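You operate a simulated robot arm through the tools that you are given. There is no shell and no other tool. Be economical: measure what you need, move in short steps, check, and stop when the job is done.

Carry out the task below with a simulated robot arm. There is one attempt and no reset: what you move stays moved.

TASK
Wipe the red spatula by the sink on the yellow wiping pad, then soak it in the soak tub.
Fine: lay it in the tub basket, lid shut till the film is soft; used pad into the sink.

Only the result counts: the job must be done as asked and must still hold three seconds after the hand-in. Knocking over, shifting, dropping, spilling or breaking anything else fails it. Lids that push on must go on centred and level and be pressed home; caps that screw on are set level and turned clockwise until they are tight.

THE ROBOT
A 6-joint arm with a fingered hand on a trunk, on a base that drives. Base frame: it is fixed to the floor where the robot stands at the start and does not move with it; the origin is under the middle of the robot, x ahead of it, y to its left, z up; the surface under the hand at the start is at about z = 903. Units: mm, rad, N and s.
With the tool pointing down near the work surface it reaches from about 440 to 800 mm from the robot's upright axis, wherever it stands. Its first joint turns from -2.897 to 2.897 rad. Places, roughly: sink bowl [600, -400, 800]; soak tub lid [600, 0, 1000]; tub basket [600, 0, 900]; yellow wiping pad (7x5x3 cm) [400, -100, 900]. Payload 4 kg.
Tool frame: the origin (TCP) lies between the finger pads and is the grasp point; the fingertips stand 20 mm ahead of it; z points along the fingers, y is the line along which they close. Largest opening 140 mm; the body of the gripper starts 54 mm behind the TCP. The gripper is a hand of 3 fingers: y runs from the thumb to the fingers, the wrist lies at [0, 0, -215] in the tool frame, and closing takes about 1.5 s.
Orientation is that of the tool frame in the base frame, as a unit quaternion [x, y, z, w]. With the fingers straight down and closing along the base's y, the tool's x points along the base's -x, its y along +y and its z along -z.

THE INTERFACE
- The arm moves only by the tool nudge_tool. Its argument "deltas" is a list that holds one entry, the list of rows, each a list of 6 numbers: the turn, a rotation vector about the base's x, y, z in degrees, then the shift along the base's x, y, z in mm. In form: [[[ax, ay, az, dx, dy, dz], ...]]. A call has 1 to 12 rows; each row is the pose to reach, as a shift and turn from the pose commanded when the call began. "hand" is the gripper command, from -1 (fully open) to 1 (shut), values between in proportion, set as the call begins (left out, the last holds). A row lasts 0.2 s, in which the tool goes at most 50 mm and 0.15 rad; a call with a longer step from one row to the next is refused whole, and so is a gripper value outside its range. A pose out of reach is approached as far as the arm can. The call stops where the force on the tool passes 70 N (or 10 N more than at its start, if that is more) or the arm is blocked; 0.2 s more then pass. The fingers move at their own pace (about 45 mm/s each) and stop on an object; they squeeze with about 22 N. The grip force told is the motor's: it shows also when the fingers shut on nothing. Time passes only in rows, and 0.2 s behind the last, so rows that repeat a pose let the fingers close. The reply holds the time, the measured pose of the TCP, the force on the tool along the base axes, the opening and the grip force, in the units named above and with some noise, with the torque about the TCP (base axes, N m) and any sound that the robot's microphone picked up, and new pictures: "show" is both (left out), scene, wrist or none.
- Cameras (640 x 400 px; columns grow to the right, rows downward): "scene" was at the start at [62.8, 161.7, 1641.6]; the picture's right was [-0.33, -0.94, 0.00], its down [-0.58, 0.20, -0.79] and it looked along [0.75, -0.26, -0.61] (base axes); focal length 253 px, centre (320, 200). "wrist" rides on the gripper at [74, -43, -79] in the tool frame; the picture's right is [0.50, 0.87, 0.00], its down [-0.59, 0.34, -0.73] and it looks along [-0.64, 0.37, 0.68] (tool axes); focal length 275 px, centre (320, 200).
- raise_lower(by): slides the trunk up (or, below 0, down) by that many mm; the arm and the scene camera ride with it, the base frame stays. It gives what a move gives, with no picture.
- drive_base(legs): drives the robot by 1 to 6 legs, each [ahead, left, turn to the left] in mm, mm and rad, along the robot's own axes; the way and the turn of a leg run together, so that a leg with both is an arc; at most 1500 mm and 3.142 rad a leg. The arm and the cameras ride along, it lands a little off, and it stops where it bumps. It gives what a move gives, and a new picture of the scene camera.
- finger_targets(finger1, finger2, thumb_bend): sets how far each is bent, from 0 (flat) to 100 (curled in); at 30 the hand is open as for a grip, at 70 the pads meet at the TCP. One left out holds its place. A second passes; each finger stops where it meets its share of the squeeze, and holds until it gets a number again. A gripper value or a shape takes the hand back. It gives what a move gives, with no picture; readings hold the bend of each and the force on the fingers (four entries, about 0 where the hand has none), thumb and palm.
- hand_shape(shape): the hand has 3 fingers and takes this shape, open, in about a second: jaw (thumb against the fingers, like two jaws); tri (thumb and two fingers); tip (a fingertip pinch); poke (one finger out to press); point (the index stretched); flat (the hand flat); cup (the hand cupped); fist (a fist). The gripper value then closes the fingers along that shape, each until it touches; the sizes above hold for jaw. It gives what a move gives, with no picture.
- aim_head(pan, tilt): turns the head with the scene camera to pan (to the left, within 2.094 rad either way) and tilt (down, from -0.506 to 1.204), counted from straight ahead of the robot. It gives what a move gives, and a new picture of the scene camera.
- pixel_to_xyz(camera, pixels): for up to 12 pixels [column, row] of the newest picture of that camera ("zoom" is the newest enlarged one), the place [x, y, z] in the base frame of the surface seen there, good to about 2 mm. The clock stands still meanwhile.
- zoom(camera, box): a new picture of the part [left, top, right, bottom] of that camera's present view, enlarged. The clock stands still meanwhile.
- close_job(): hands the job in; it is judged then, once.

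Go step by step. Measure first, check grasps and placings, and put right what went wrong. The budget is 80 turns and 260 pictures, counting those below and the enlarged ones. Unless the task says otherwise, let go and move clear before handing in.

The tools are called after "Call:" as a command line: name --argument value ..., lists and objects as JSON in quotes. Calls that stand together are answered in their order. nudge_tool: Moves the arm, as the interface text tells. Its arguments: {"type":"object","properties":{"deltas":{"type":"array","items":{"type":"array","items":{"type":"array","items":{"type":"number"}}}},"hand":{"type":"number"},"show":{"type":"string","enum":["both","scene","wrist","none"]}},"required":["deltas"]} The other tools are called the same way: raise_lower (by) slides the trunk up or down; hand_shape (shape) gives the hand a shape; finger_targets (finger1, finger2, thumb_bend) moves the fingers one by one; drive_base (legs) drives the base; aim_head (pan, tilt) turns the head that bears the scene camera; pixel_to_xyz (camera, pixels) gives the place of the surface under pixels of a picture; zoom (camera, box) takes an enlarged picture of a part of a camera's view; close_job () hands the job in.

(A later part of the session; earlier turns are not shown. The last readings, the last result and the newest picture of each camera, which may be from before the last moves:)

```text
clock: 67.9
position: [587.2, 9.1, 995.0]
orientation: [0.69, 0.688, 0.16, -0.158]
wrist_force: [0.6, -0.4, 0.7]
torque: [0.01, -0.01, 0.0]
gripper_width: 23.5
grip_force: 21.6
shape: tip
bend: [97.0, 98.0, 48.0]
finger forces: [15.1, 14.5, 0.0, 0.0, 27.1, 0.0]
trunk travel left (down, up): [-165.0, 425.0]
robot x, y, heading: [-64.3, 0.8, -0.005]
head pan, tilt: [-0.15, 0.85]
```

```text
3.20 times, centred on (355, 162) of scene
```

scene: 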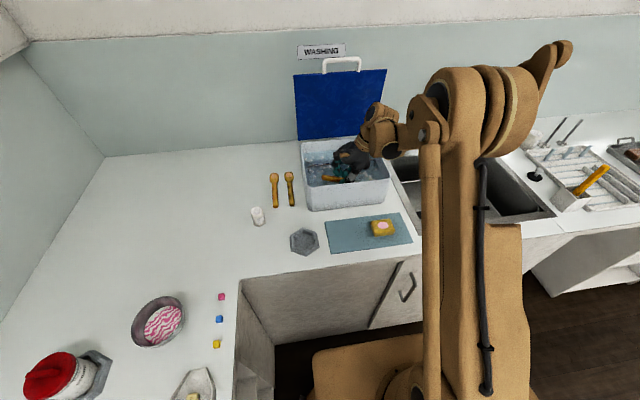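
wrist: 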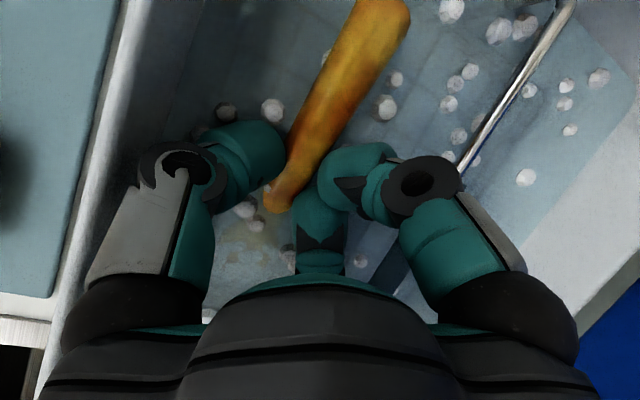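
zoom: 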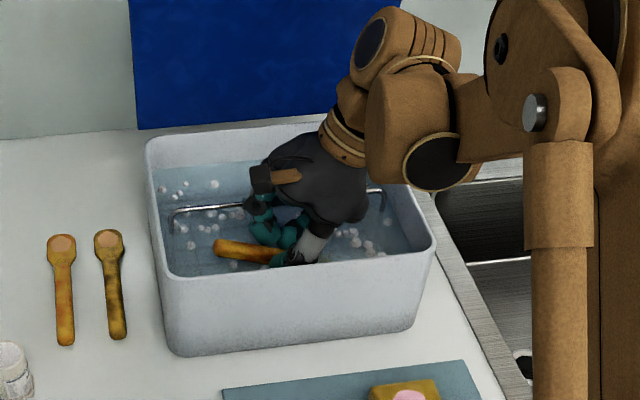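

There's no contact yet. I'll go 15 mm lower slowly.

Call:
nudge_tool --deltas '[[[0, 0, 0, -2, 0, -5], [0, 0, 0, -3, 0, -10], [0, 0, 0, -3, 0, -15]]]'

```text
clock: 68.7
position: [585.4, 11.6, 979.6]
orientation: [0.69, 0.688, 0.16, -0.158]
wrist_force: [-0.2, 0.3, -0.5]
torque: [-0.03, 0.0, 0.0]
gripper_width: 23.7
grip_force: 21.8
shape: tip
bend: [97.0, 98.0, 48.0]
finger forces: [15.0, 14.4, 0.0, 0.0, 27.1, 0.1]
trunk travel left (down, up): [-165.0, 425.0]
robot x, y, heading: [-68.7, 0.9, 0.003]
head pan, tilt: [-0.15, 0.85]
```

scene: 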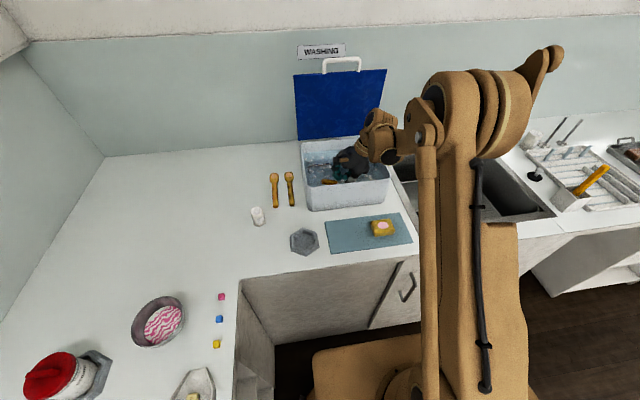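
wrist: 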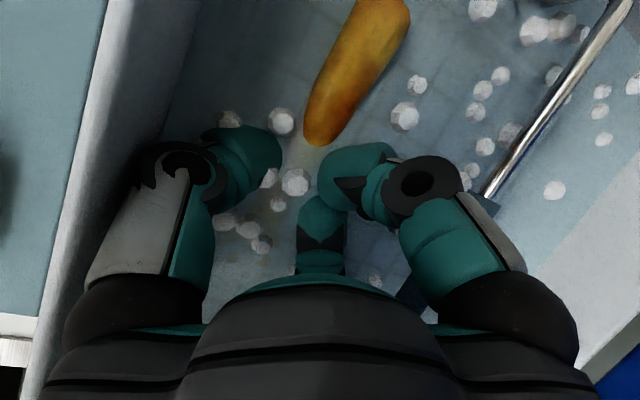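

The head should be near the basket floor now. I'll open slightly to release it and then rise straight up.

Call:
nudge_tool --deltas '[[[0, 0, 0, 0, 0, 0], [0, 0, 0, 0, 0, 0], [0, 0, 0, 0, 0, 0], [0, 0, 0, 0, 0, 10], [0, 0, 0, 0, 0, 30], [0, 0, 0, 0, 0, 60], [0, 0, 0, 0, 0, 100], [-6, 0, 0, 0, 0, 140], [-14, 0, 0, 0, 0, 170], [-22, 0, 0, -20, 0, 190], [-26, 0, 0, -60, 0, 200]]]' --hand 0.35

Call:
zoom --camera "scene" --box '[280, 100, 430, 225]'

```text
clock: 71.1
position: [522.6, 8.9, 1180.9]
orientation: [0.708, 0.706, 0.001, 0.002]
wrist_force: [0.6, -0.3, 0.0]
torque: [0.01, 0.0, -0.02]
gripper_width: 45.2
grip_force: 0.1
shape: tip
bend: [42.0, 42.0, 41.0]
finger forces: [0.1, 0.1, 0.2, 0.0, 0.0, 0.1]
trunk travel left (down, up): [-165.0, 425.0]
robot x, y, heading: [-66.6, -0.4, -0.004]
head pan, tilt: [-0.15, 0.85]
```

scene: 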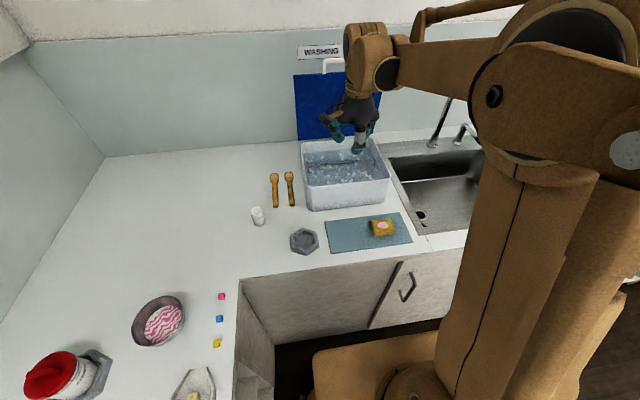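
wrist: 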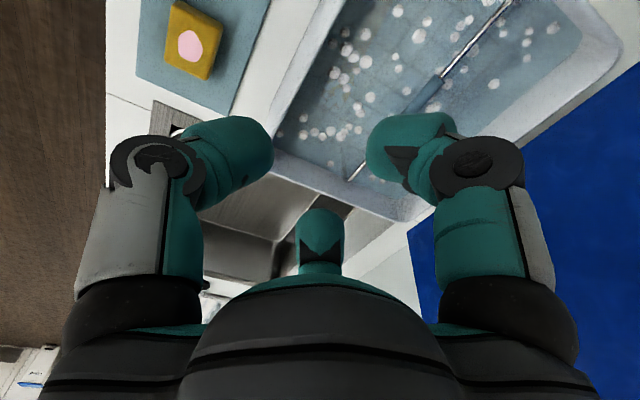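

```text
3.20 times, centred on (355, 162) of scene
```

zoom: 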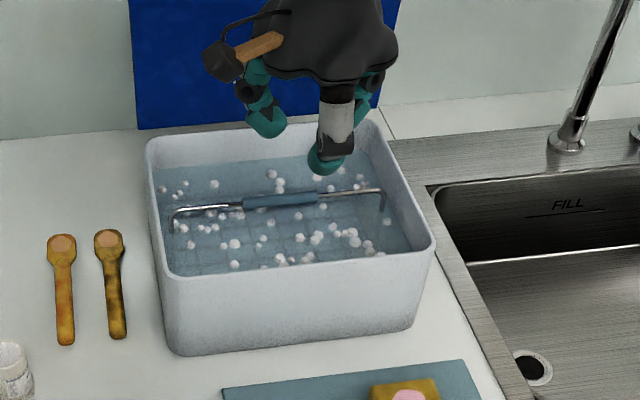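

The spatula is out of the hand and submerged. I'll confirm where it lies from a better angle.

Call:
nudge_tool --deltas '[[[0, 0, 0, 30, 40, 20], [0, 0, 0, 60, 80, 40], [0, 0, 0, 80, 110, 60]]]' --show "wrist" --hand -0.3

Call:
zoom --camera "wrist" --box '[200, 0, 480, 200]'

Call:
zoom --camera "scene" --box '[300, 135, 395, 210]'

```text
refused: row 1 steps farther than a row can; nothing moved
```

```text
2.00 times, centred on (340, 100) of wrist
```

zoom: 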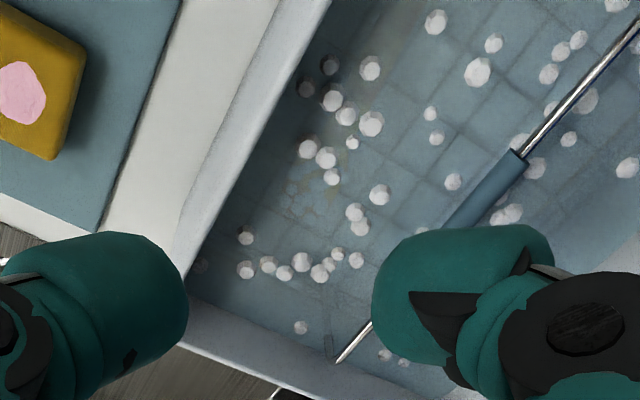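

```text
5.33 times, centred on (348, 172) of scene
```

zoom: 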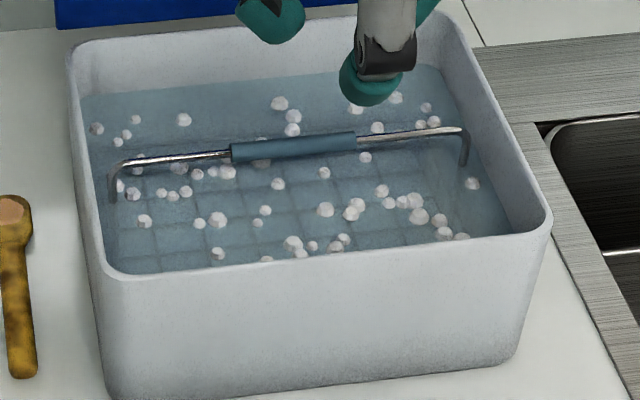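

Call:
nudge_tool --deltas '[[[0, 0, 0, 0, -30, -20], [0, 0, 0, 0, -65, -40], [0, 0, 0, 0, -100, -60], [0, 0, 0, 0, -130, -75]]]' --show "wrist" --hand -0.5

Call:
zoom --camera "wrist" --box '[180, 0, 460, 200]'

```text
clock: 72.1
position: [523.8, -121.5, 1103.7]
orientation: [0.708, 0.706, 0.001, 0.002]
wrist_force: [0.1, 0.4, -1.2]
torque: [0.02, 0.01, 0.02]
gripper_width: 104.3
grip_force: 0.1
shape: tip
bend: [25.0, 25.0, 24.0]
finger forces: [0.1, 0.0, 0.0, 0.0, 0.0, 0.0]
trunk travel left (down, up): [-165.0, 425.0]
robot x, y, heading: [-65.1, 2.8, -0.002]
head pan, tilt: [-0.15, 0.85]
```

wrist: 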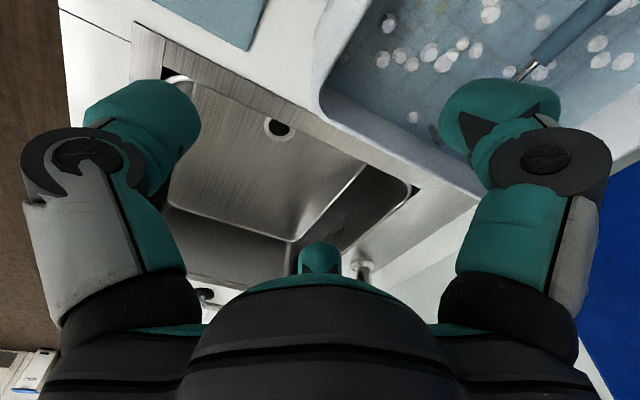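

```text
2.00 times, centred on (320, 100) of wrist
```

zoom: 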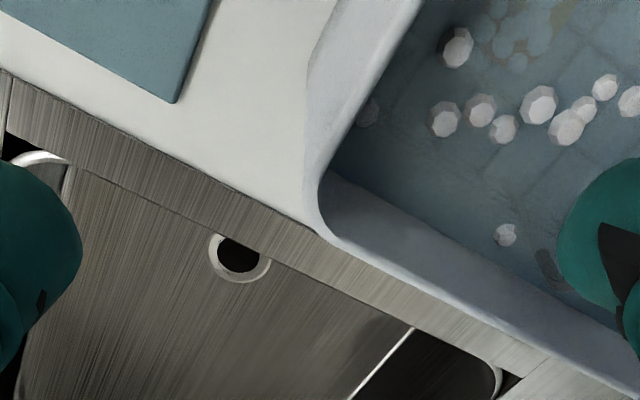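

I moved the wrong way, since the camera looks toward -y. I'll move to +y instead.

Call:
nudge_tool --deltas '[[[0, 0, 0, 0, 35, 30], [0, 0, 0, 0, 75, 50], [0, 0, 0, 0, 120, 60], [0, 0, 0, 0, 165, 70], [0, 0, 0, -5, 205, 80], [0, 0, 0, -10, 240, 80]]]' --show "wrist"

Call:
zoom --camera "wrist" --box '[200, 0, 480, 220]'

```text
clock: 73.5
position: [511.4, 122.5, 1186.4]
orientation: [0.709, 0.706, 0.001, 0.001]
wrist_force: [0.5, 0.5, 0.2]
torque: [-0.06, 0.01, -0.01]
gripper_width: 104.6
grip_force: 0.1
shape: tip
bend: [25.0, 25.0, 24.0]
finger forces: [0.1, 0.0, 0.0, 0.0, 0.0, 0.1]
trunk travel left (down, up): [-165.0, 425.0]
robot x, y, heading: [-64.9, 1.5, -0.003]
head pan, tilt: [-0.15, 0.85]
```

wrist: 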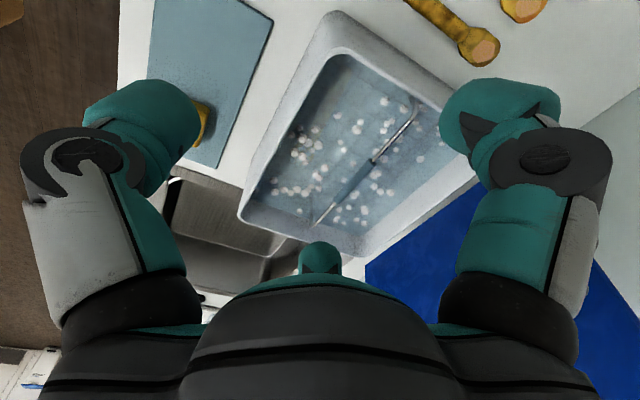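

```text
1.82 times, centred on (340, 110) of wrist
```

zoom: 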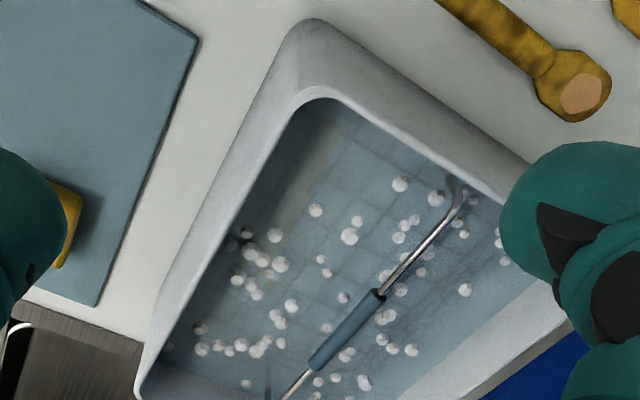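

Call:
zoom --camera "wrist" --box '[255, 45, 375, 230]'

Call:
zoom --camera "wrist" --box '[290, 50, 360, 120]'

```text
2.16 times, centred on (315, 138) of wrist
```

zoom: 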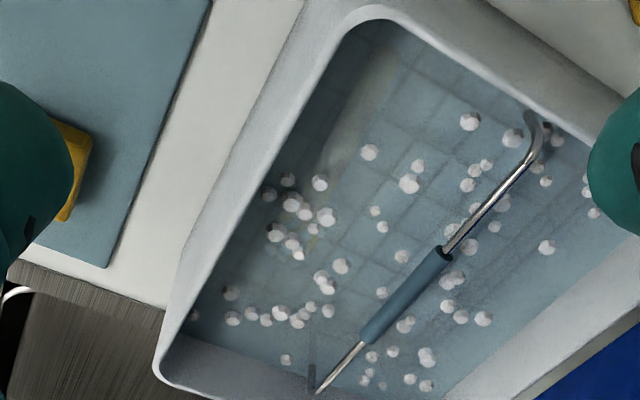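

```text
5.71 times, centred on (325, 85) of wrist
```

zoom: 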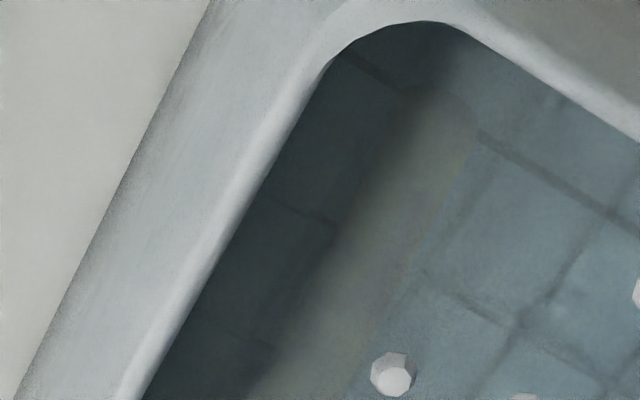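

The spatula lies flat on the basket grid, front half, along y. Now for the lid: I'll measure the upright handle bar.

Call:
aim_head --pan 0.0 --tilt 0.6

```text
clock: 74.3
position: [512.1, 120.3, 1185.5]
orientation: [0.708, 0.706, 0.001, 0.001]
wrist_force: [0.2, -0.2, 0.5]
torque: [-0.05, -0.01, 0.0]
gripper_width: 104.6
grip_force: 0.1
shape: tip
bend: [25.0, 25.0, 24.0]
finger forces: [0.0, 0.1, 0.0, 0.1, 0.1, 0.0]
trunk travel left (down, up): [-165.0, 425.0]
robot x, y, heading: [-69.7, -0.8, -0.002]
head pan, tilt: [0.0, 0.6]
```

scene: 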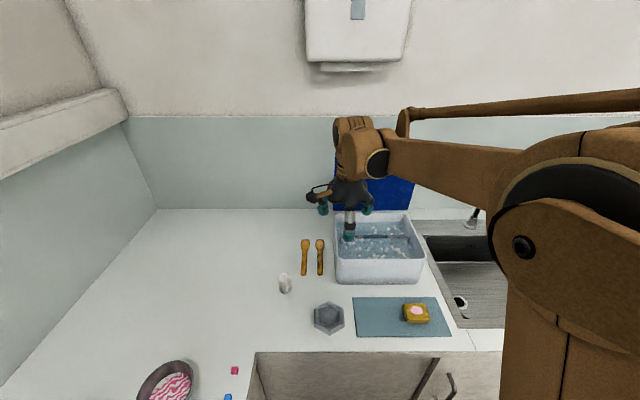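

Call:
nudge_tool --deltas '[[[0, 0, 0, 0, 45, 10], [0, 0, 0, 0, 90, 20], [0, 0, 0, 0, 135, 20], [0, 0, 0, 0, 180, 20]]]' --show "scene" --hand 0.2

Call:
zoom --camera "scene" --box '[290, 20, 450, 220]'

```text
clock: 75.3
position: [514.7, 301.0, 1204.4]
orientation: [0.708, 0.706, 0.001, 0.001]
wrist_force: [0.1, 1.0, -0.3]
torque: [0.01, -0.01, 0.0]
gripper_width: 56.4
grip_force: 0.1
shape: tip
bend: [38.0, 38.0, 37.0]
finger forces: [0.0, 0.0, 0.0, 0.1, 0.1, 0.1]
trunk travel left (down, up): [-165.0, 425.0]
robot x, y, heading: [-63.0, -2.3, -0.003]
head pan, tilt: [0.0, 0.6]
```

scene: 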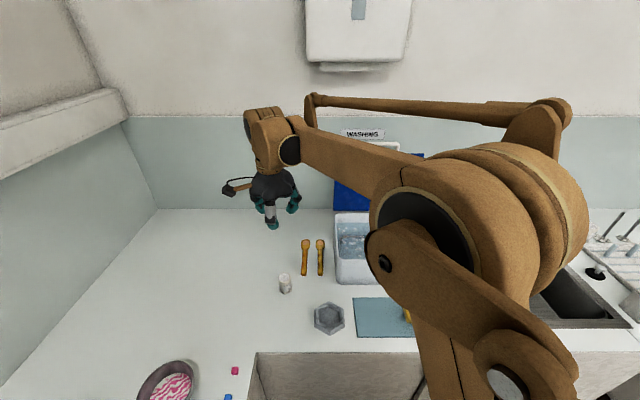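

```text
2.00 times, centred on (370, 120) of scene
```

zoom: 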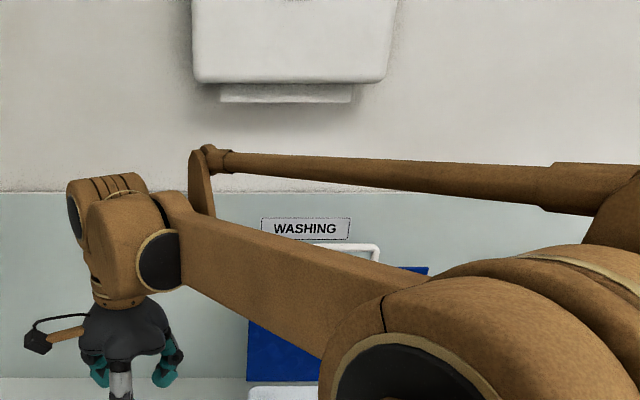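

Call:
pixel_to_xyz --camera "zoom" --pixels '[[320, 245], [345, 245], [370, 247], [377, 255], [412, 270], [260, 350], [290, 92], [280, 50], [260, 375]]'

```text
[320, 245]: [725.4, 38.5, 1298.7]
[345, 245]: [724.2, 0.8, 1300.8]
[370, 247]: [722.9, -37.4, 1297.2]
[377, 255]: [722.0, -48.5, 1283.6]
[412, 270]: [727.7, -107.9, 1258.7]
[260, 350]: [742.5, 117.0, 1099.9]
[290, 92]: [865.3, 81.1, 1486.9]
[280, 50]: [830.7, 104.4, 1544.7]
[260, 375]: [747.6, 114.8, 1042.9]
```

The bar is at about [729, 0, 1293], with the lid leaning slightly toward the robot. I'll go above it with closed fingers tilted forward, then hook behind it to pull it down.

Call:
nudge_tool --deltas '[[[0, 0, 0, 0, -10, 45], [0, -4, 0, 10, -20, 88], [0, -8, 0, 25, -40, 123], [0, -12, 0, 45, -70, 153], [0, -16, 0, 70, -105, 175], [0, -20, 0, 95, -140, 189], [0, -25, 0, 120, -175, 189], [0, -25, 0, 145, -210, 189], [0, -25, 0, 170, -245, 189], [0, -25, 0, 190, -275, 189], [0, -25, 0, 209, -300, 189]]]' --hand 1

```text
clock: 77.7
position: [711.4, 8.0, 1394.6]
orientation: [0.691, 0.689, 0.155, 0.154]
wrist_force: [-0.7, -0.2, 0.2]
torque: [-0.05, 0.01, -0.01]
gripper_width: 0.1
grip_force: 22.0
shape: tip
bend: [72.0, 72.0, 70.0]
finger forces: [0.0, 0.0, 0.0, 0.0, 0.1, 0.1]
out of reach, approached as far as the arm can: row 11
trunk travel left (down, up): [-165.0, 425.0]
robot x, y, heading: [-69.5, -1.3, -0.009]
head pan, tilt: [0.0, 0.6]
```

scene: 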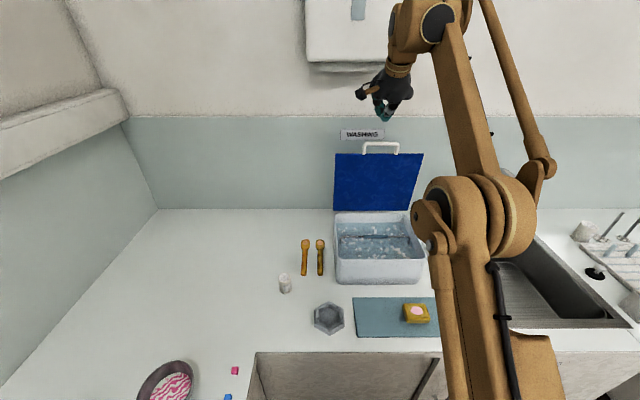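
wrist: 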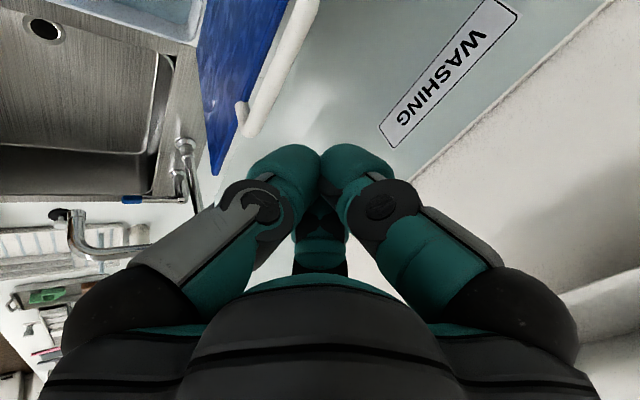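

I'm at the reach limit, so I'll drive forward 55 mm. The hand is clear above the bar.

Call:
drive_base --legs '[[55, 0, 0]]'

```text
clock: 78.7
position: [770.9, 7.8, 1392.7]
orientation: [0.691, 0.689, 0.153, 0.154]
wrist_force: [1.0, 0.0, -0.4]
torque: [-0.02, 0.01, 0.04]
gripper_width: 0.0
grip_force: 21.9
shape: tip
bend: [72.0, 72.0, 70.0]
finger forces: [0.1, 0.0, 0.0, 0.1, 0.0, 0.1]
trunk travel left (down, up): [-165.0, 425.0]
robot x, y, heading: [-9.6, -0.7, -0.007]
head pan, tilt: [0.0, 0.6]
```

scene: 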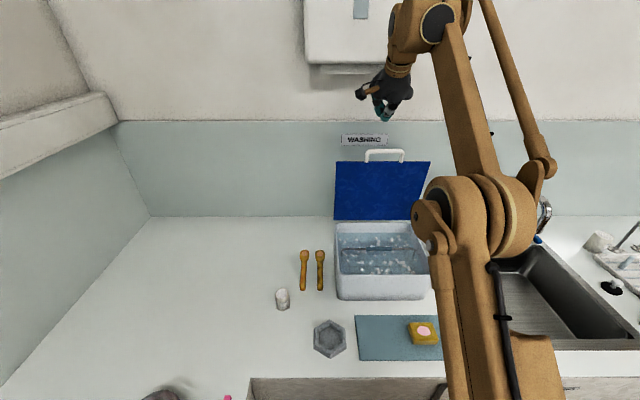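

Next I'll lower behind the bar and sweep it forward along the arc.

Call:
nudge_tool --deltas '[[[0, 0, 0, 4, -2, -40], [0, 0, 0, 4, -5, -75], [0, 0, 0, 4, -8, -103], [0, 0, 0, -30, -8, -105], [0, 0, 0, -60, -8, -110], [0, 0, 0, -87, -8, -117], [0, 0, 0, -110, -8, -127], [0, 0, 0, -130, -8, -138], [0, 0, 0, -150, -8, -152], [0, 0, 0, -168, -8, -166]]]' --show "scene"

```text
clock: 80.9
position: [599.4, 0.7, 1226.9]
orientation: [0.691, 0.689, 0.154, 0.153]
wrist_force: [0.7, 0.3, -0.2]
torque: [0.0, 0.02, 0.01]
gripper_width: 0.0
grip_force: 22.0
shape: tip
bend: [72.0, 72.0, 70.0]
finger forces: [0.0, 0.1, 0.0, 0.0, 0.0, 0.0]
trunk travel left (down, up): [-165.0, 425.0]
robot x, y, heading: [-6.7, 0.1, -0.009]
head pan, tilt: [0.0, 0.6]
```

scene: 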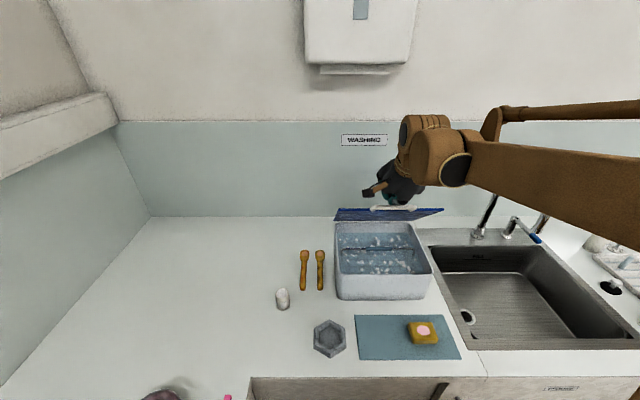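

The lid is at about 40°. I'll keep pressing on its top surface, down along the arc.

Call:
nudge_tool --deltas '[[[0, 0, 0, -12, 0, -25], [0, 0, 0, -24, 0, -50], [0, 0, 0, -36, 0, -72], [0, 0, 0, -44, 0, -94], [0, 0, 0, -51, 0, -115], [0, 0, 0, -56, 0, -133], [0, 0, 0, -59, 0, -148], [0, 0, 0, -62, 0, -162], [0, 0, 0, -62, 0, -172], [0, 0, 0, -62, 0, -178]]]' --show "scene"

Call:
zoom --camera "scene" --box '[310, 170, 460, 310]'

```text
clock: 83.1
position: [538.2, 0.3, 1050.3]
orientation: [0.691, 0.689, 0.155, 0.155]
wrist_force: [-0.2, 0.4, 11.1]
torque: [-0.01, 0.03, 0.0]
gripper_width: 0.1
grip_force: 21.7
shape: tip
bend: [72.0, 72.0, 70.0]
finger forces: [0.1, 0.0, 0.0, 0.1, 0.1, 0.1]
trunk travel left (down, up): [-165.0, 425.0]
robot x, y, heading: [-11.8, -0.0, -0.008]
head pan, tilt: [0.0, 0.6]
```

scene: 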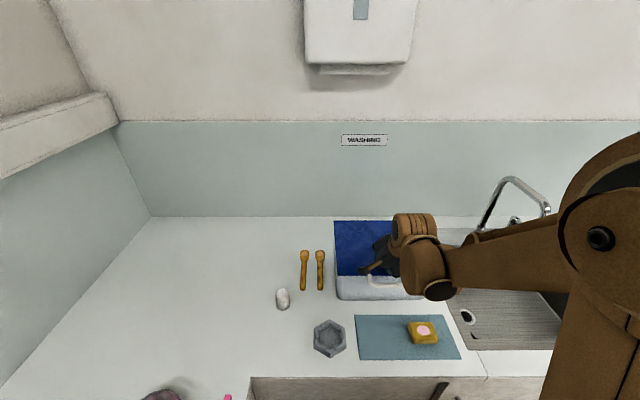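

```text
2.86 times, centred on (385, 240) of scene
```

zoom: 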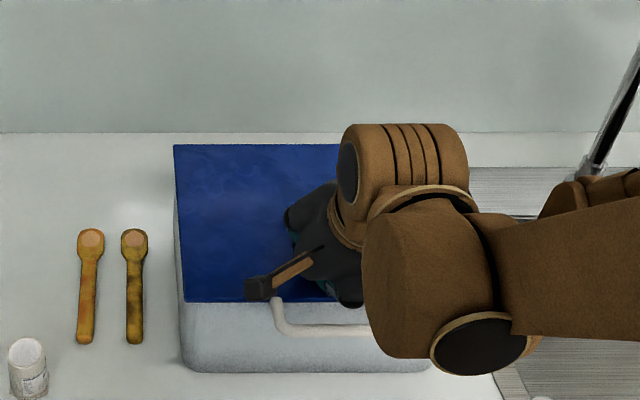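

The lid is nearly flush and I feel 11 N. I'll press it home a few millimetres more and then lift off.

Call:
nudge_tool --deltas '[[[0, 0, 0, 0, 0, -3], [0, 0, 0, 0, 0, -6], [0, 0, 0, 0, 0, -6]]]' --show "none"

Call:
nudge_tool --deltas '[[[0, 0, 0, 0, 0, 20], [0, 5, 0, -10, 0, 60], [0, 12, 0, -30, 0, 100], [0, 20, 0, -60, -20, 130], [0, 25, 0, -90, -50, 150]]]'

Call:
pixel_to_xyz --camera "scene" --pixels '[[345, 270], [345, 235], [380, 282], [395, 282], [375, 255]]'

```text
clock: 83.9
position: [537.0, -0.1, 1046.4]
orientation: [0.69, 0.689, 0.157, 0.156]
wrist_force: [0.8, 5.9, 54.3]
torque: [0.08, -0.11, 0.0]
gripper_width: 0.0
grip_force: 22.0
shape: tip
bend: [73.0, 73.0, 72.0]
finger forces: [0.0, 0.1, 0.0, 0.1, 0.0, 0.0]
trunk travel left (down, up): [-165.0, 425.0]
robot x, y, heading: [-10.1, -2.4, -0.003]
head pan, tilt: [0.0, 0.6]
```

```text
clock: 85.1
position: [449.4, -49.5, 1195.7]
orientation: [0.708, 0.706, 0.001, 0.0]
wrist_force: [-1.0, -0.6, -1.0]
torque: [-0.02, 0.02, 0.04]
gripper_width: 0.0
grip_force: 21.8
shape: tip
bend: [73.0, 73.0, 71.0]
finger forces: [0.0, 0.0, 0.0, 0.0, 0.0, 0.0]
trunk travel left (down, up): [-165.0, 425.0]
robot x, y, heading: [-10.3, 0.4, -0.005]
head pan, tilt: [0.0, 0.6]
```

scene: 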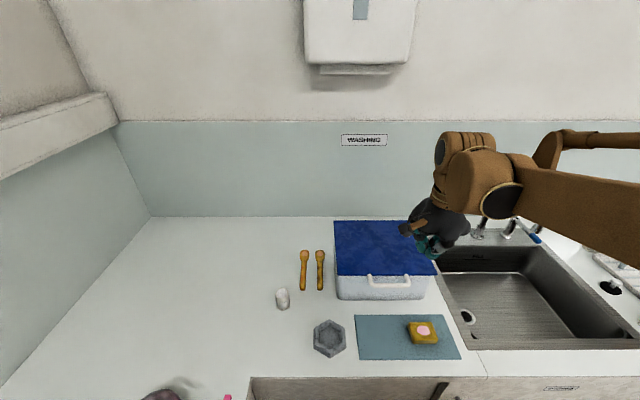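
wrist: 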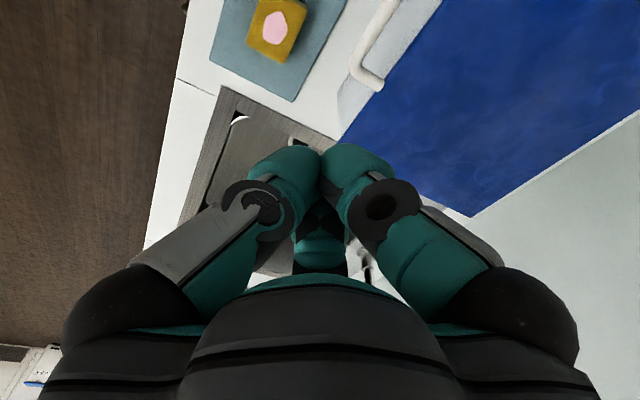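

```text
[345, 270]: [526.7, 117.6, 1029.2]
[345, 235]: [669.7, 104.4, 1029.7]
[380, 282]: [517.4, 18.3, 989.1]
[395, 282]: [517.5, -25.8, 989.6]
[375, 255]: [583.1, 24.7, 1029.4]
```

The lid is closed and level at z≈1029; I'll count the soak from about t=84. Next I'll back up 60 mm to reach the pad.

Call:
drive_base --legs '[[-60, 0, 0]]'

Call:
aim_head --pan -0.25 --tilt 0.85

Call:
zoom --camera "scene" --box '[320, 180, 480, 280]'

```text
clock: 86.0
position: [387.5, -49.6, 1196.3]
orientation: [0.708, 0.706, 0.001, 0.001]
wrist_force: [-0.6, -0.2, 0.0]
torque: [0.01, 0.01, 0.0]
gripper_width: 0.1
grip_force: 22.2
shape: tip
bend: [73.0, 73.0, 71.0]
finger forces: [0.0, 0.1, 0.0, 0.0, 0.0, 0.1]
trunk travel left (down, up): [-165.0, 425.0]
robot x, y, heading: [-70.5, -1.2, -0.003]
head pan, tilt: [0.0, 0.6]
```

scene: 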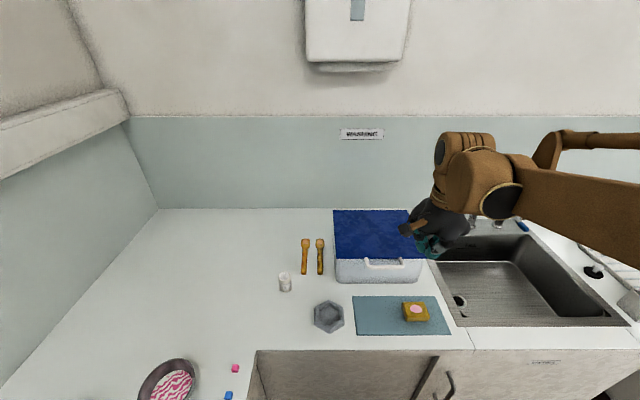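

```text
clock: 86.8
position: [389.5, -48.3, 1194.8]
orientation: [0.708, 0.706, 0.002, 0.001]
wrist_force: [1.0, 0.2, 0.7]
torque: [0.0, 0.0, 0.01]
gripper_width: 0.0
grip_force: 21.1
shape: tip
bend: [73.0, 73.0, 71.0]
finger forces: [0.1, 0.2, 0.0, 0.0, 0.1, 0.1]
trunk travel left (down, up): [-165.0, 425.0]
robot x, y, heading: [-73.2, -2.7, -0.004]
head pan, tilt: [-0.25, 0.85]
```

scene: 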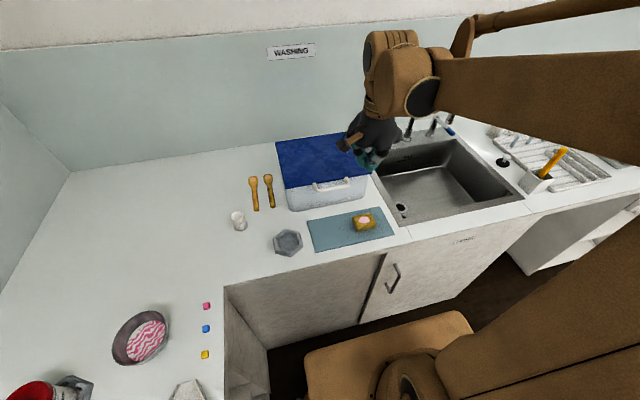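

```text
4.00 times, centred on (400, 230) of scene
```

zoom: 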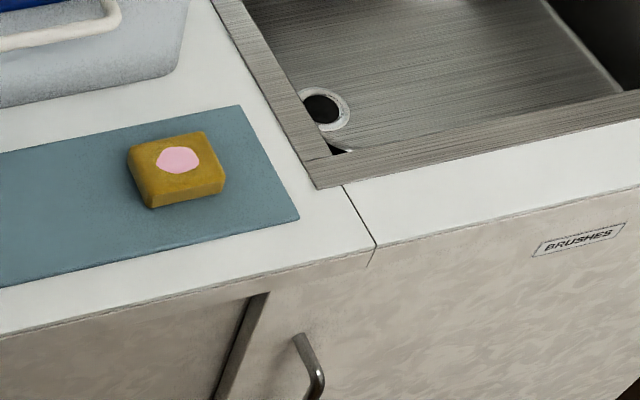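

Call:
pixel_to_xyz --camera "zoom" --pixels '[[132, 150], [203, 134], [222, 178], [152, 192], [178, 160], [240, 200], [450, 80], [350, 30], [325, 110], [325, 175], [390, 165]]'

Call:
pixel_to_xyz --camera "scene" --pixels '[[376, 180], [450, 140], [520, 195], [405, 222], [440, 185], [450, 200]]'

```text
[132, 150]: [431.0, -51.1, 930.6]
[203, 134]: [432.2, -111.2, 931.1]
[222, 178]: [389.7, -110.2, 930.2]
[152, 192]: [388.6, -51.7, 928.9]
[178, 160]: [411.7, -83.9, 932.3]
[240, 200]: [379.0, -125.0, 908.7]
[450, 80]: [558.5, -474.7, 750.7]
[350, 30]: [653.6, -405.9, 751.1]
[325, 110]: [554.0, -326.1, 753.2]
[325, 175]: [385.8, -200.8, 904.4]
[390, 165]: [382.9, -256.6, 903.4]
```

```text
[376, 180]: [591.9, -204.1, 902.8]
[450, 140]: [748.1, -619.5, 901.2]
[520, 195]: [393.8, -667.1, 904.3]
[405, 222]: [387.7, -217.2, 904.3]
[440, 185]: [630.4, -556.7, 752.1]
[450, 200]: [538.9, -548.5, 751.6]
```

The pad is centred at [410, -81], 47 mm across in x, top 931; the sink floor is at z≈751. I'll descend open over the pad.

Call:
nudge_tool --deltas '[[[0, 0, 0, 10, -12, -35], [0, 0, 0, 20, -24, -75], [0, 0, 0, 29, -33, -115], [0, 0, 0, 29, -33, -155], [0, 0, 0, 29, -33, -195], [0, 0, 0, 29, -33, -225], [0, 0, 0, 29, -33, -245], [0, 0, 0, 29, -33, -257]]]' --hand -0.4

```text
clock: 88.6
position: [418.5, -81.4, 936.8]
orientation: [0.709, 0.705, 0.001, 0.001]
wrist_force: [0.0, -0.4, -0.9]
torque: [0.0, 0.01, 0.0]
gripper_width: 98.0
grip_force: 0.0
shape: tip
bend: [27.0, 27.0, 25.0]
finger forces: [0.0, 0.0, 0.1, 0.1, 0.1, 0.1]
trunk travel left (down, up): [-165.0, 425.0]
robot x, y, heading: [-66.5, -0.7, -0.006]
head pan, tilt: [-0.25, 0.85]
```

scene: 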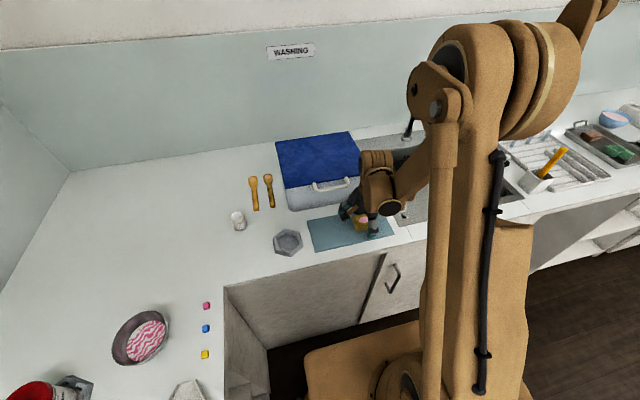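
wrist: 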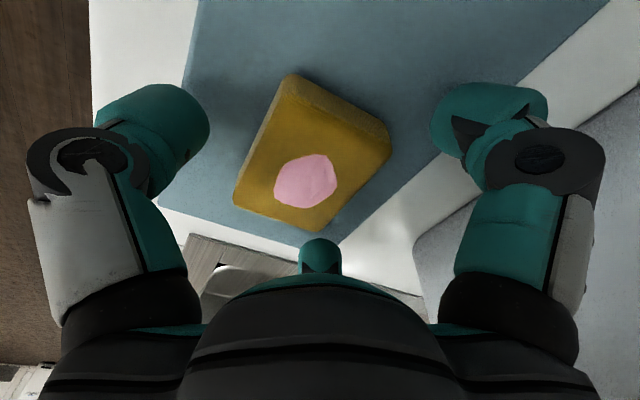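

The pad is centred between the digits. I'll close and lift.

Call:
nudge_tool --deltas '[[[0, 0, 0, 0, 0, 0], [0, 0, 0, 0, 0, 0], [0, 0, 0, 0, 0, 0], [0, 0, 0, 0, 0, 0], [0, 0, 0, 0, 0, 0], [0, 0, 0, 0, 0, 0], [0, 0, 0, 0, 0, 20], [0, 0, 0, 0, 0, 60], [0, 0, 0, 0, 0, 110], [0, 0, 0, 0, 0, 160]]]' --hand 1

```text
clock: 90.8
position: [418.5, -80.8, 1099.7]
orientation: [0.709, 0.706, 0.001, 0.002]
wrist_force: [-0.5, -0.2, 1.5]
torque: [-0.01, -0.03, -0.01]
gripper_width: 53.5
grip_force: 22.3
shape: tip
bend: [39.0, 43.0, 38.0]
finger forces: [18.1, 13.2, 0.0, 0.1, 21.4, 0.0]
trunk travel left (down, up): [-165.0, 425.0]
robot x, y, heading: [-71.5, -0.3, -0.002]
head pan, tilt: [-0.25, 0.85]
```

scene: 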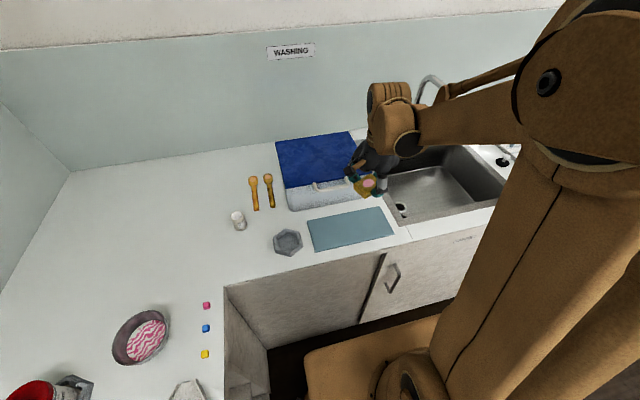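
wrist: 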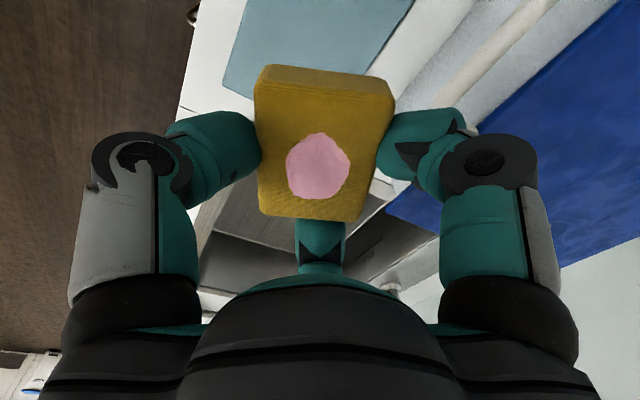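

The pad is held and the mat stayed in place. I'll carry it over the sink.

Call:
nudge_tool --deltas '[[[0, 0, 0, 8, -40, 0], [0, 0, 0, 18, -80, 0], [0, 0, 0, 32, -120, 0], [0, 0, 0, 48, -160, 0], [0, 0, 0, 66, -200, 0], [0, 0, 0, 86, -240, 0], [0, 0, 0, 106, -278, -10], [0, 0, 0, 124, -310, -30], [0, 0, 0, 138, -335, -60], [0, 0, 0, 145, -345, -100]]]'

```text
clock: 93.0
position: [562.3, -427.3, 997.5]
orientation: [0.709, 0.706, 0.002, 0.001]
wrist_force: [-0.7, 0.5, -0.3]
torque: [0.01, 0.03, 0.02]
gripper_width: 53.3
grip_force: 21.8
shape: tip
bend: [39.0, 43.0, 38.0]
finger forces: [18.1, 13.1, 0.0, 0.0, 21.3, 0.0]
trunk travel left (down, up): [-165.0, 425.0]
robot x, y, heading: [-69.5, 3.1, -0.004]
head pan, tilt: [-0.25, 0.85]
```

scene: 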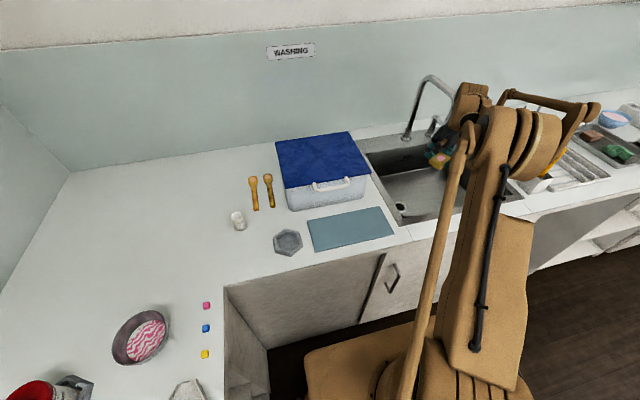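
wrist: 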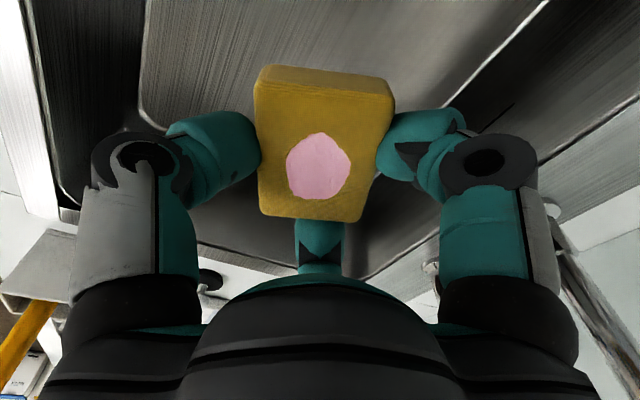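

I'm over the bowl, and will lower it into the sink.

Call:
nudge_tool --deltas '[[[0, 0, 0, 4, 0, -40], [0, 0, 0, 8, 0, -80], [0, 0, 0, 8, 0, -115], [0, 0, 0, 8, 0, -145], [0, 0, 0, 8, 0, -170], [0, 0, 0, 8, 0, -190], [0, 0, 0, 8, 0, -202]]]'

```text
clock: 94.6
position: [565.7, -423.8, 798.7]
orientation: [0.709, 0.706, 0.001, 0.001]
wrist_force: [0.7, -0.9, -0.2]
torque: [0.01, 0.01, 0.02]
gripper_width: 53.3
grip_force: 22.1
shape: tip
bend: [39.0, 43.0, 38.0]
finger forces: [18.0, 13.2, 0.0, 0.0, 21.2, 0.0]
out of reach, approached as far as the arm can: row 7
trunk travel left (down, up): [-165.0, 425.0]
robot x, y, heading: [-69.7, 0.7, -0.0]
head pan, tilt: [-0.25, 0.85]
```

scene: 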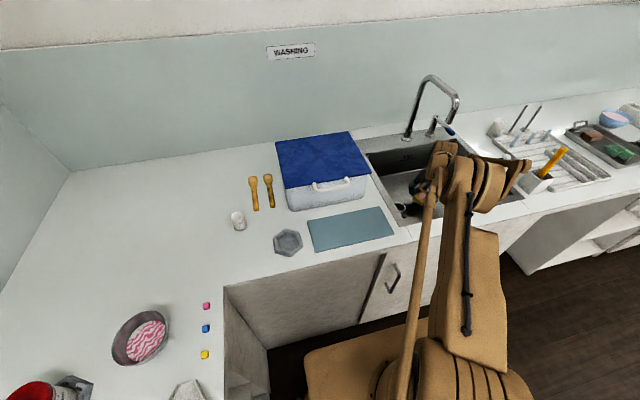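
wrist: 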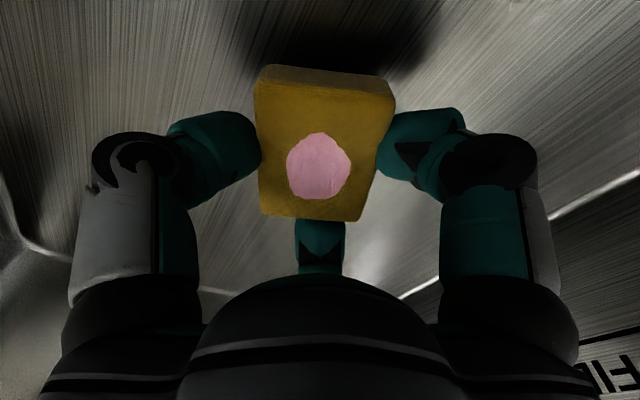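

The pad is about 20 mm above the floor. I'll lower the trunk 17 mm and then release.

Call:
raise_lower --by -17

Call:
nudge_tool --deltas '[[[0, 0, 0, 0, 0, 0], [0, 0, 0, 0, 0, 0], [0, 0, 0, 0, 0, 0], [0, 0, 0, 0, 0, 0], [0, 0, 0, 0, 0, 30], [0, 0, 0, 0, 0, 75], [0, 0, 0, 0, 0, 120], [0, 0, 0, 0, 0, 165], [0, 0, 0, 0, 0, 210], [0, 0, 0, 0, 0, 255], [0, 0, 0, 0, 0, 300]]]' --hand -0.4

```text
clock: 95.2
position: [564.4, -423.7, 782.7]
orientation: [0.708, 0.706, 0.001, 0.002]
wrist_force: [0.2, 0.0, 0.2]
torque: [-0.05, -0.01, -0.01]
gripper_width: 53.4
grip_force: 22.0
shape: tip
bend: [39.0, 43.0, 38.0]
finger forces: [18.2, 12.9, 0.0, 0.0, 21.4, 0.0]
trunk travel left (down, up): [-148.0, 442.0]
robot x, y, heading: [-68.4, 0.5, -0.007]
head pan, tilt: [-0.25, 0.85]
```

```text
clock: 97.5
position: [566.0, -420.3, 1021.1]
orientation: [0.706, 0.708, -0.001, -0.004]
wrist_force: [-4.0, 5.2, -23.2]
torque: [-0.37, 0.59, 0.22]
gripper_width: 98.2
grip_force: 0.1
shape: tip
bend: [26.0, 26.0, 25.0]
finger forces: [0.1, 0.0, 0.0, 0.0, 0.0, 22.6]
trunk travel left (down, up): [-148.0, 442.0]
robot x, y, heading: [-67.2, -3.4, -0.003]
head pan, tilt: [-0.25, 0.85]
stopped in row 11: the force on the tool passed its limit at 168 N (the readings are from after the stop); the commanded pose is now the measured one
```

scene: 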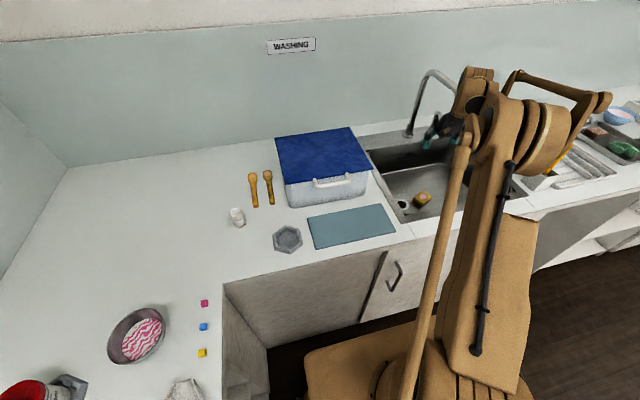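
wrist: 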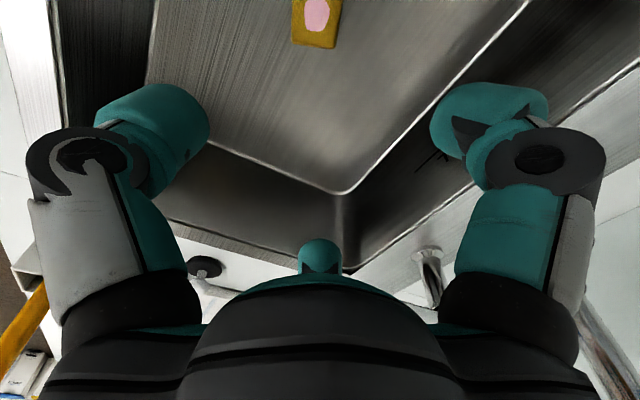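

The pad lies in the sink, but on the way up the hand met something, probably the tap spout. I'll back down a little and look.

Call:
nudge_tool --deltas '[[[0, 0, 0, 0, 0, -10], [0, 0, 0, 0, 0, -20]]]' --show "scene"

Call:
zoom --camera "scene" --box '[370, 50, 530, 220]'

```text
clock: 98.0
position: [564.3, -421.3, 1003.4]
orientation: [0.707, 0.707, -0.001, -0.003]
wrist_force: [0.5, 0.4, -0.2]
torque: [-0.03, -0.01, 0.01]
gripper_width: 98.2
grip_force: 0.2
shape: tip
bend: [26.0, 26.0, 25.0]
finger forces: [0.0, 0.0, 0.0, 0.0, 0.0, 0.0]
trunk travel left (down, up): [-148.0, 442.0]
robot x, y, heading: [-69.9, 2.7, -0.001]
head pan, tilt: [-0.25, 0.85]
```

scene: 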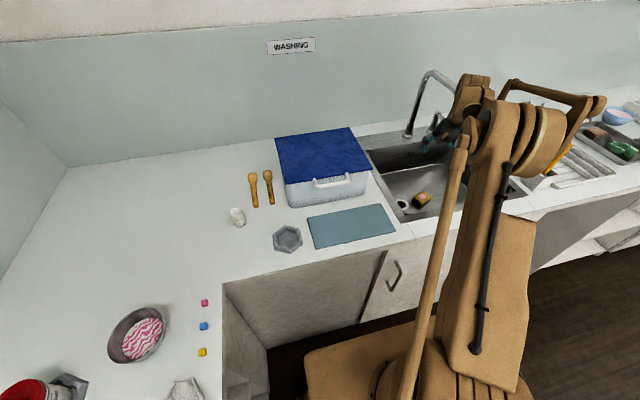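

```text
2.35 times, centred on (450, 135) of scene
```

zoom: 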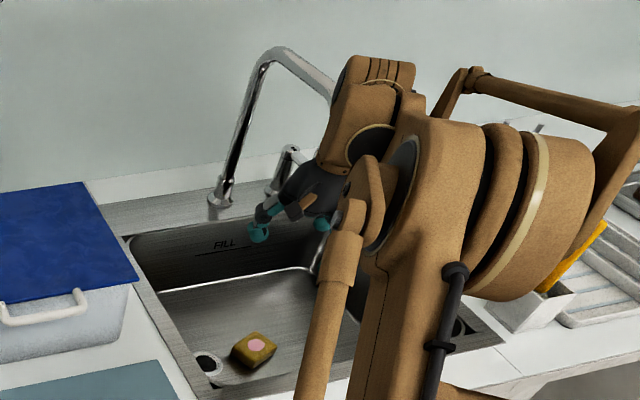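

The wrist touched the fixed tap spout from below, and nothing appears displaced. I'll retreat toward the robot first, then go up.

Call:
nudge_tool --deltas '[[[0, 0, 0, -25, 5, 0], [0, 0, 0, -60, 15, 0], [0, 0, 0, -95, 30, 10], [0, 0, 0, -120, 55, 30], [0, 0, 0, -130, 90, 60], [0, 0, 0, -130, 130, 90], [0, 0, 0, -130, 170, 110]]]'

Call:
zoom --camera "scene" --box '[370, 50, 530, 220]'

```text
clock: 99.7
position: [430.5, -249.4, 1114.2]
orientation: [0.706, 0.708, 0.0, -0.003]
wrist_force: [-0.2, 0.4, 0.4]
torque: [0.01, 0.01, 0.01]
gripper_width: 98.0
grip_force: 0.1
shape: tip
bend: [26.0, 26.0, 25.0]
finger forces: [0.0, 0.1, 0.0, 0.0, 0.0, 0.1]
trunk travel left (down, up): [-148.0, 442.0]
robot x, y, heading: [-74.6, -1.2, -0.002]
head pan, tilt: [-0.25, 0.85]
```

scene: 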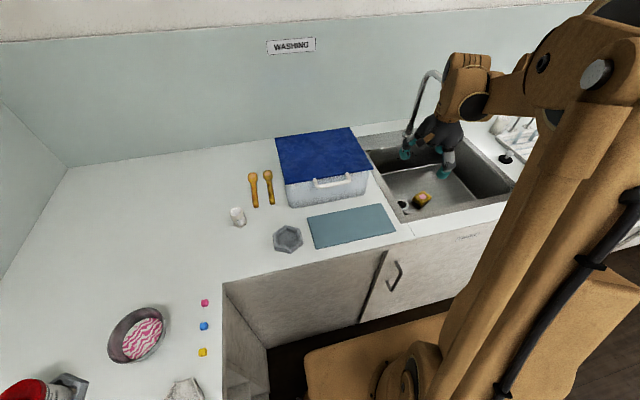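
wrist: 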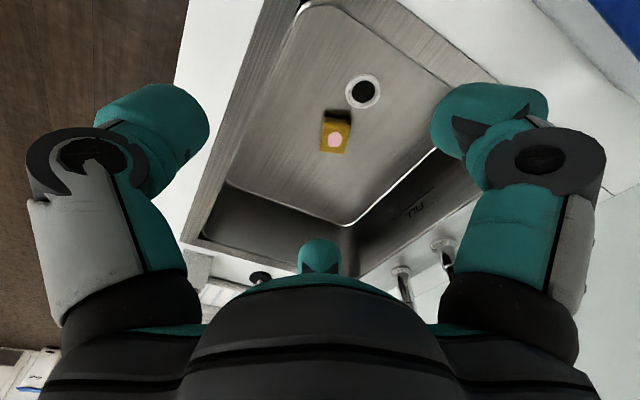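

```text
2.35 times, centred on (450, 135) of scene
```

zoom: 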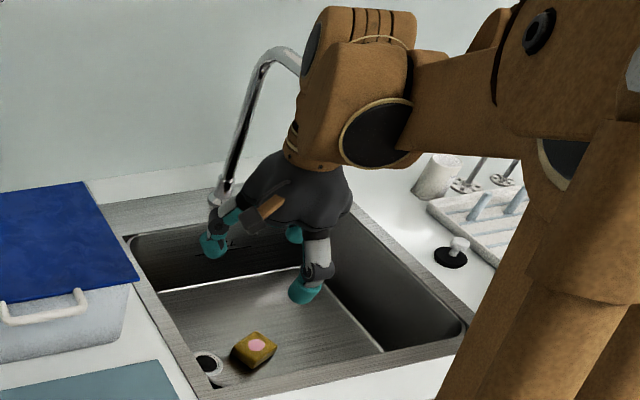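

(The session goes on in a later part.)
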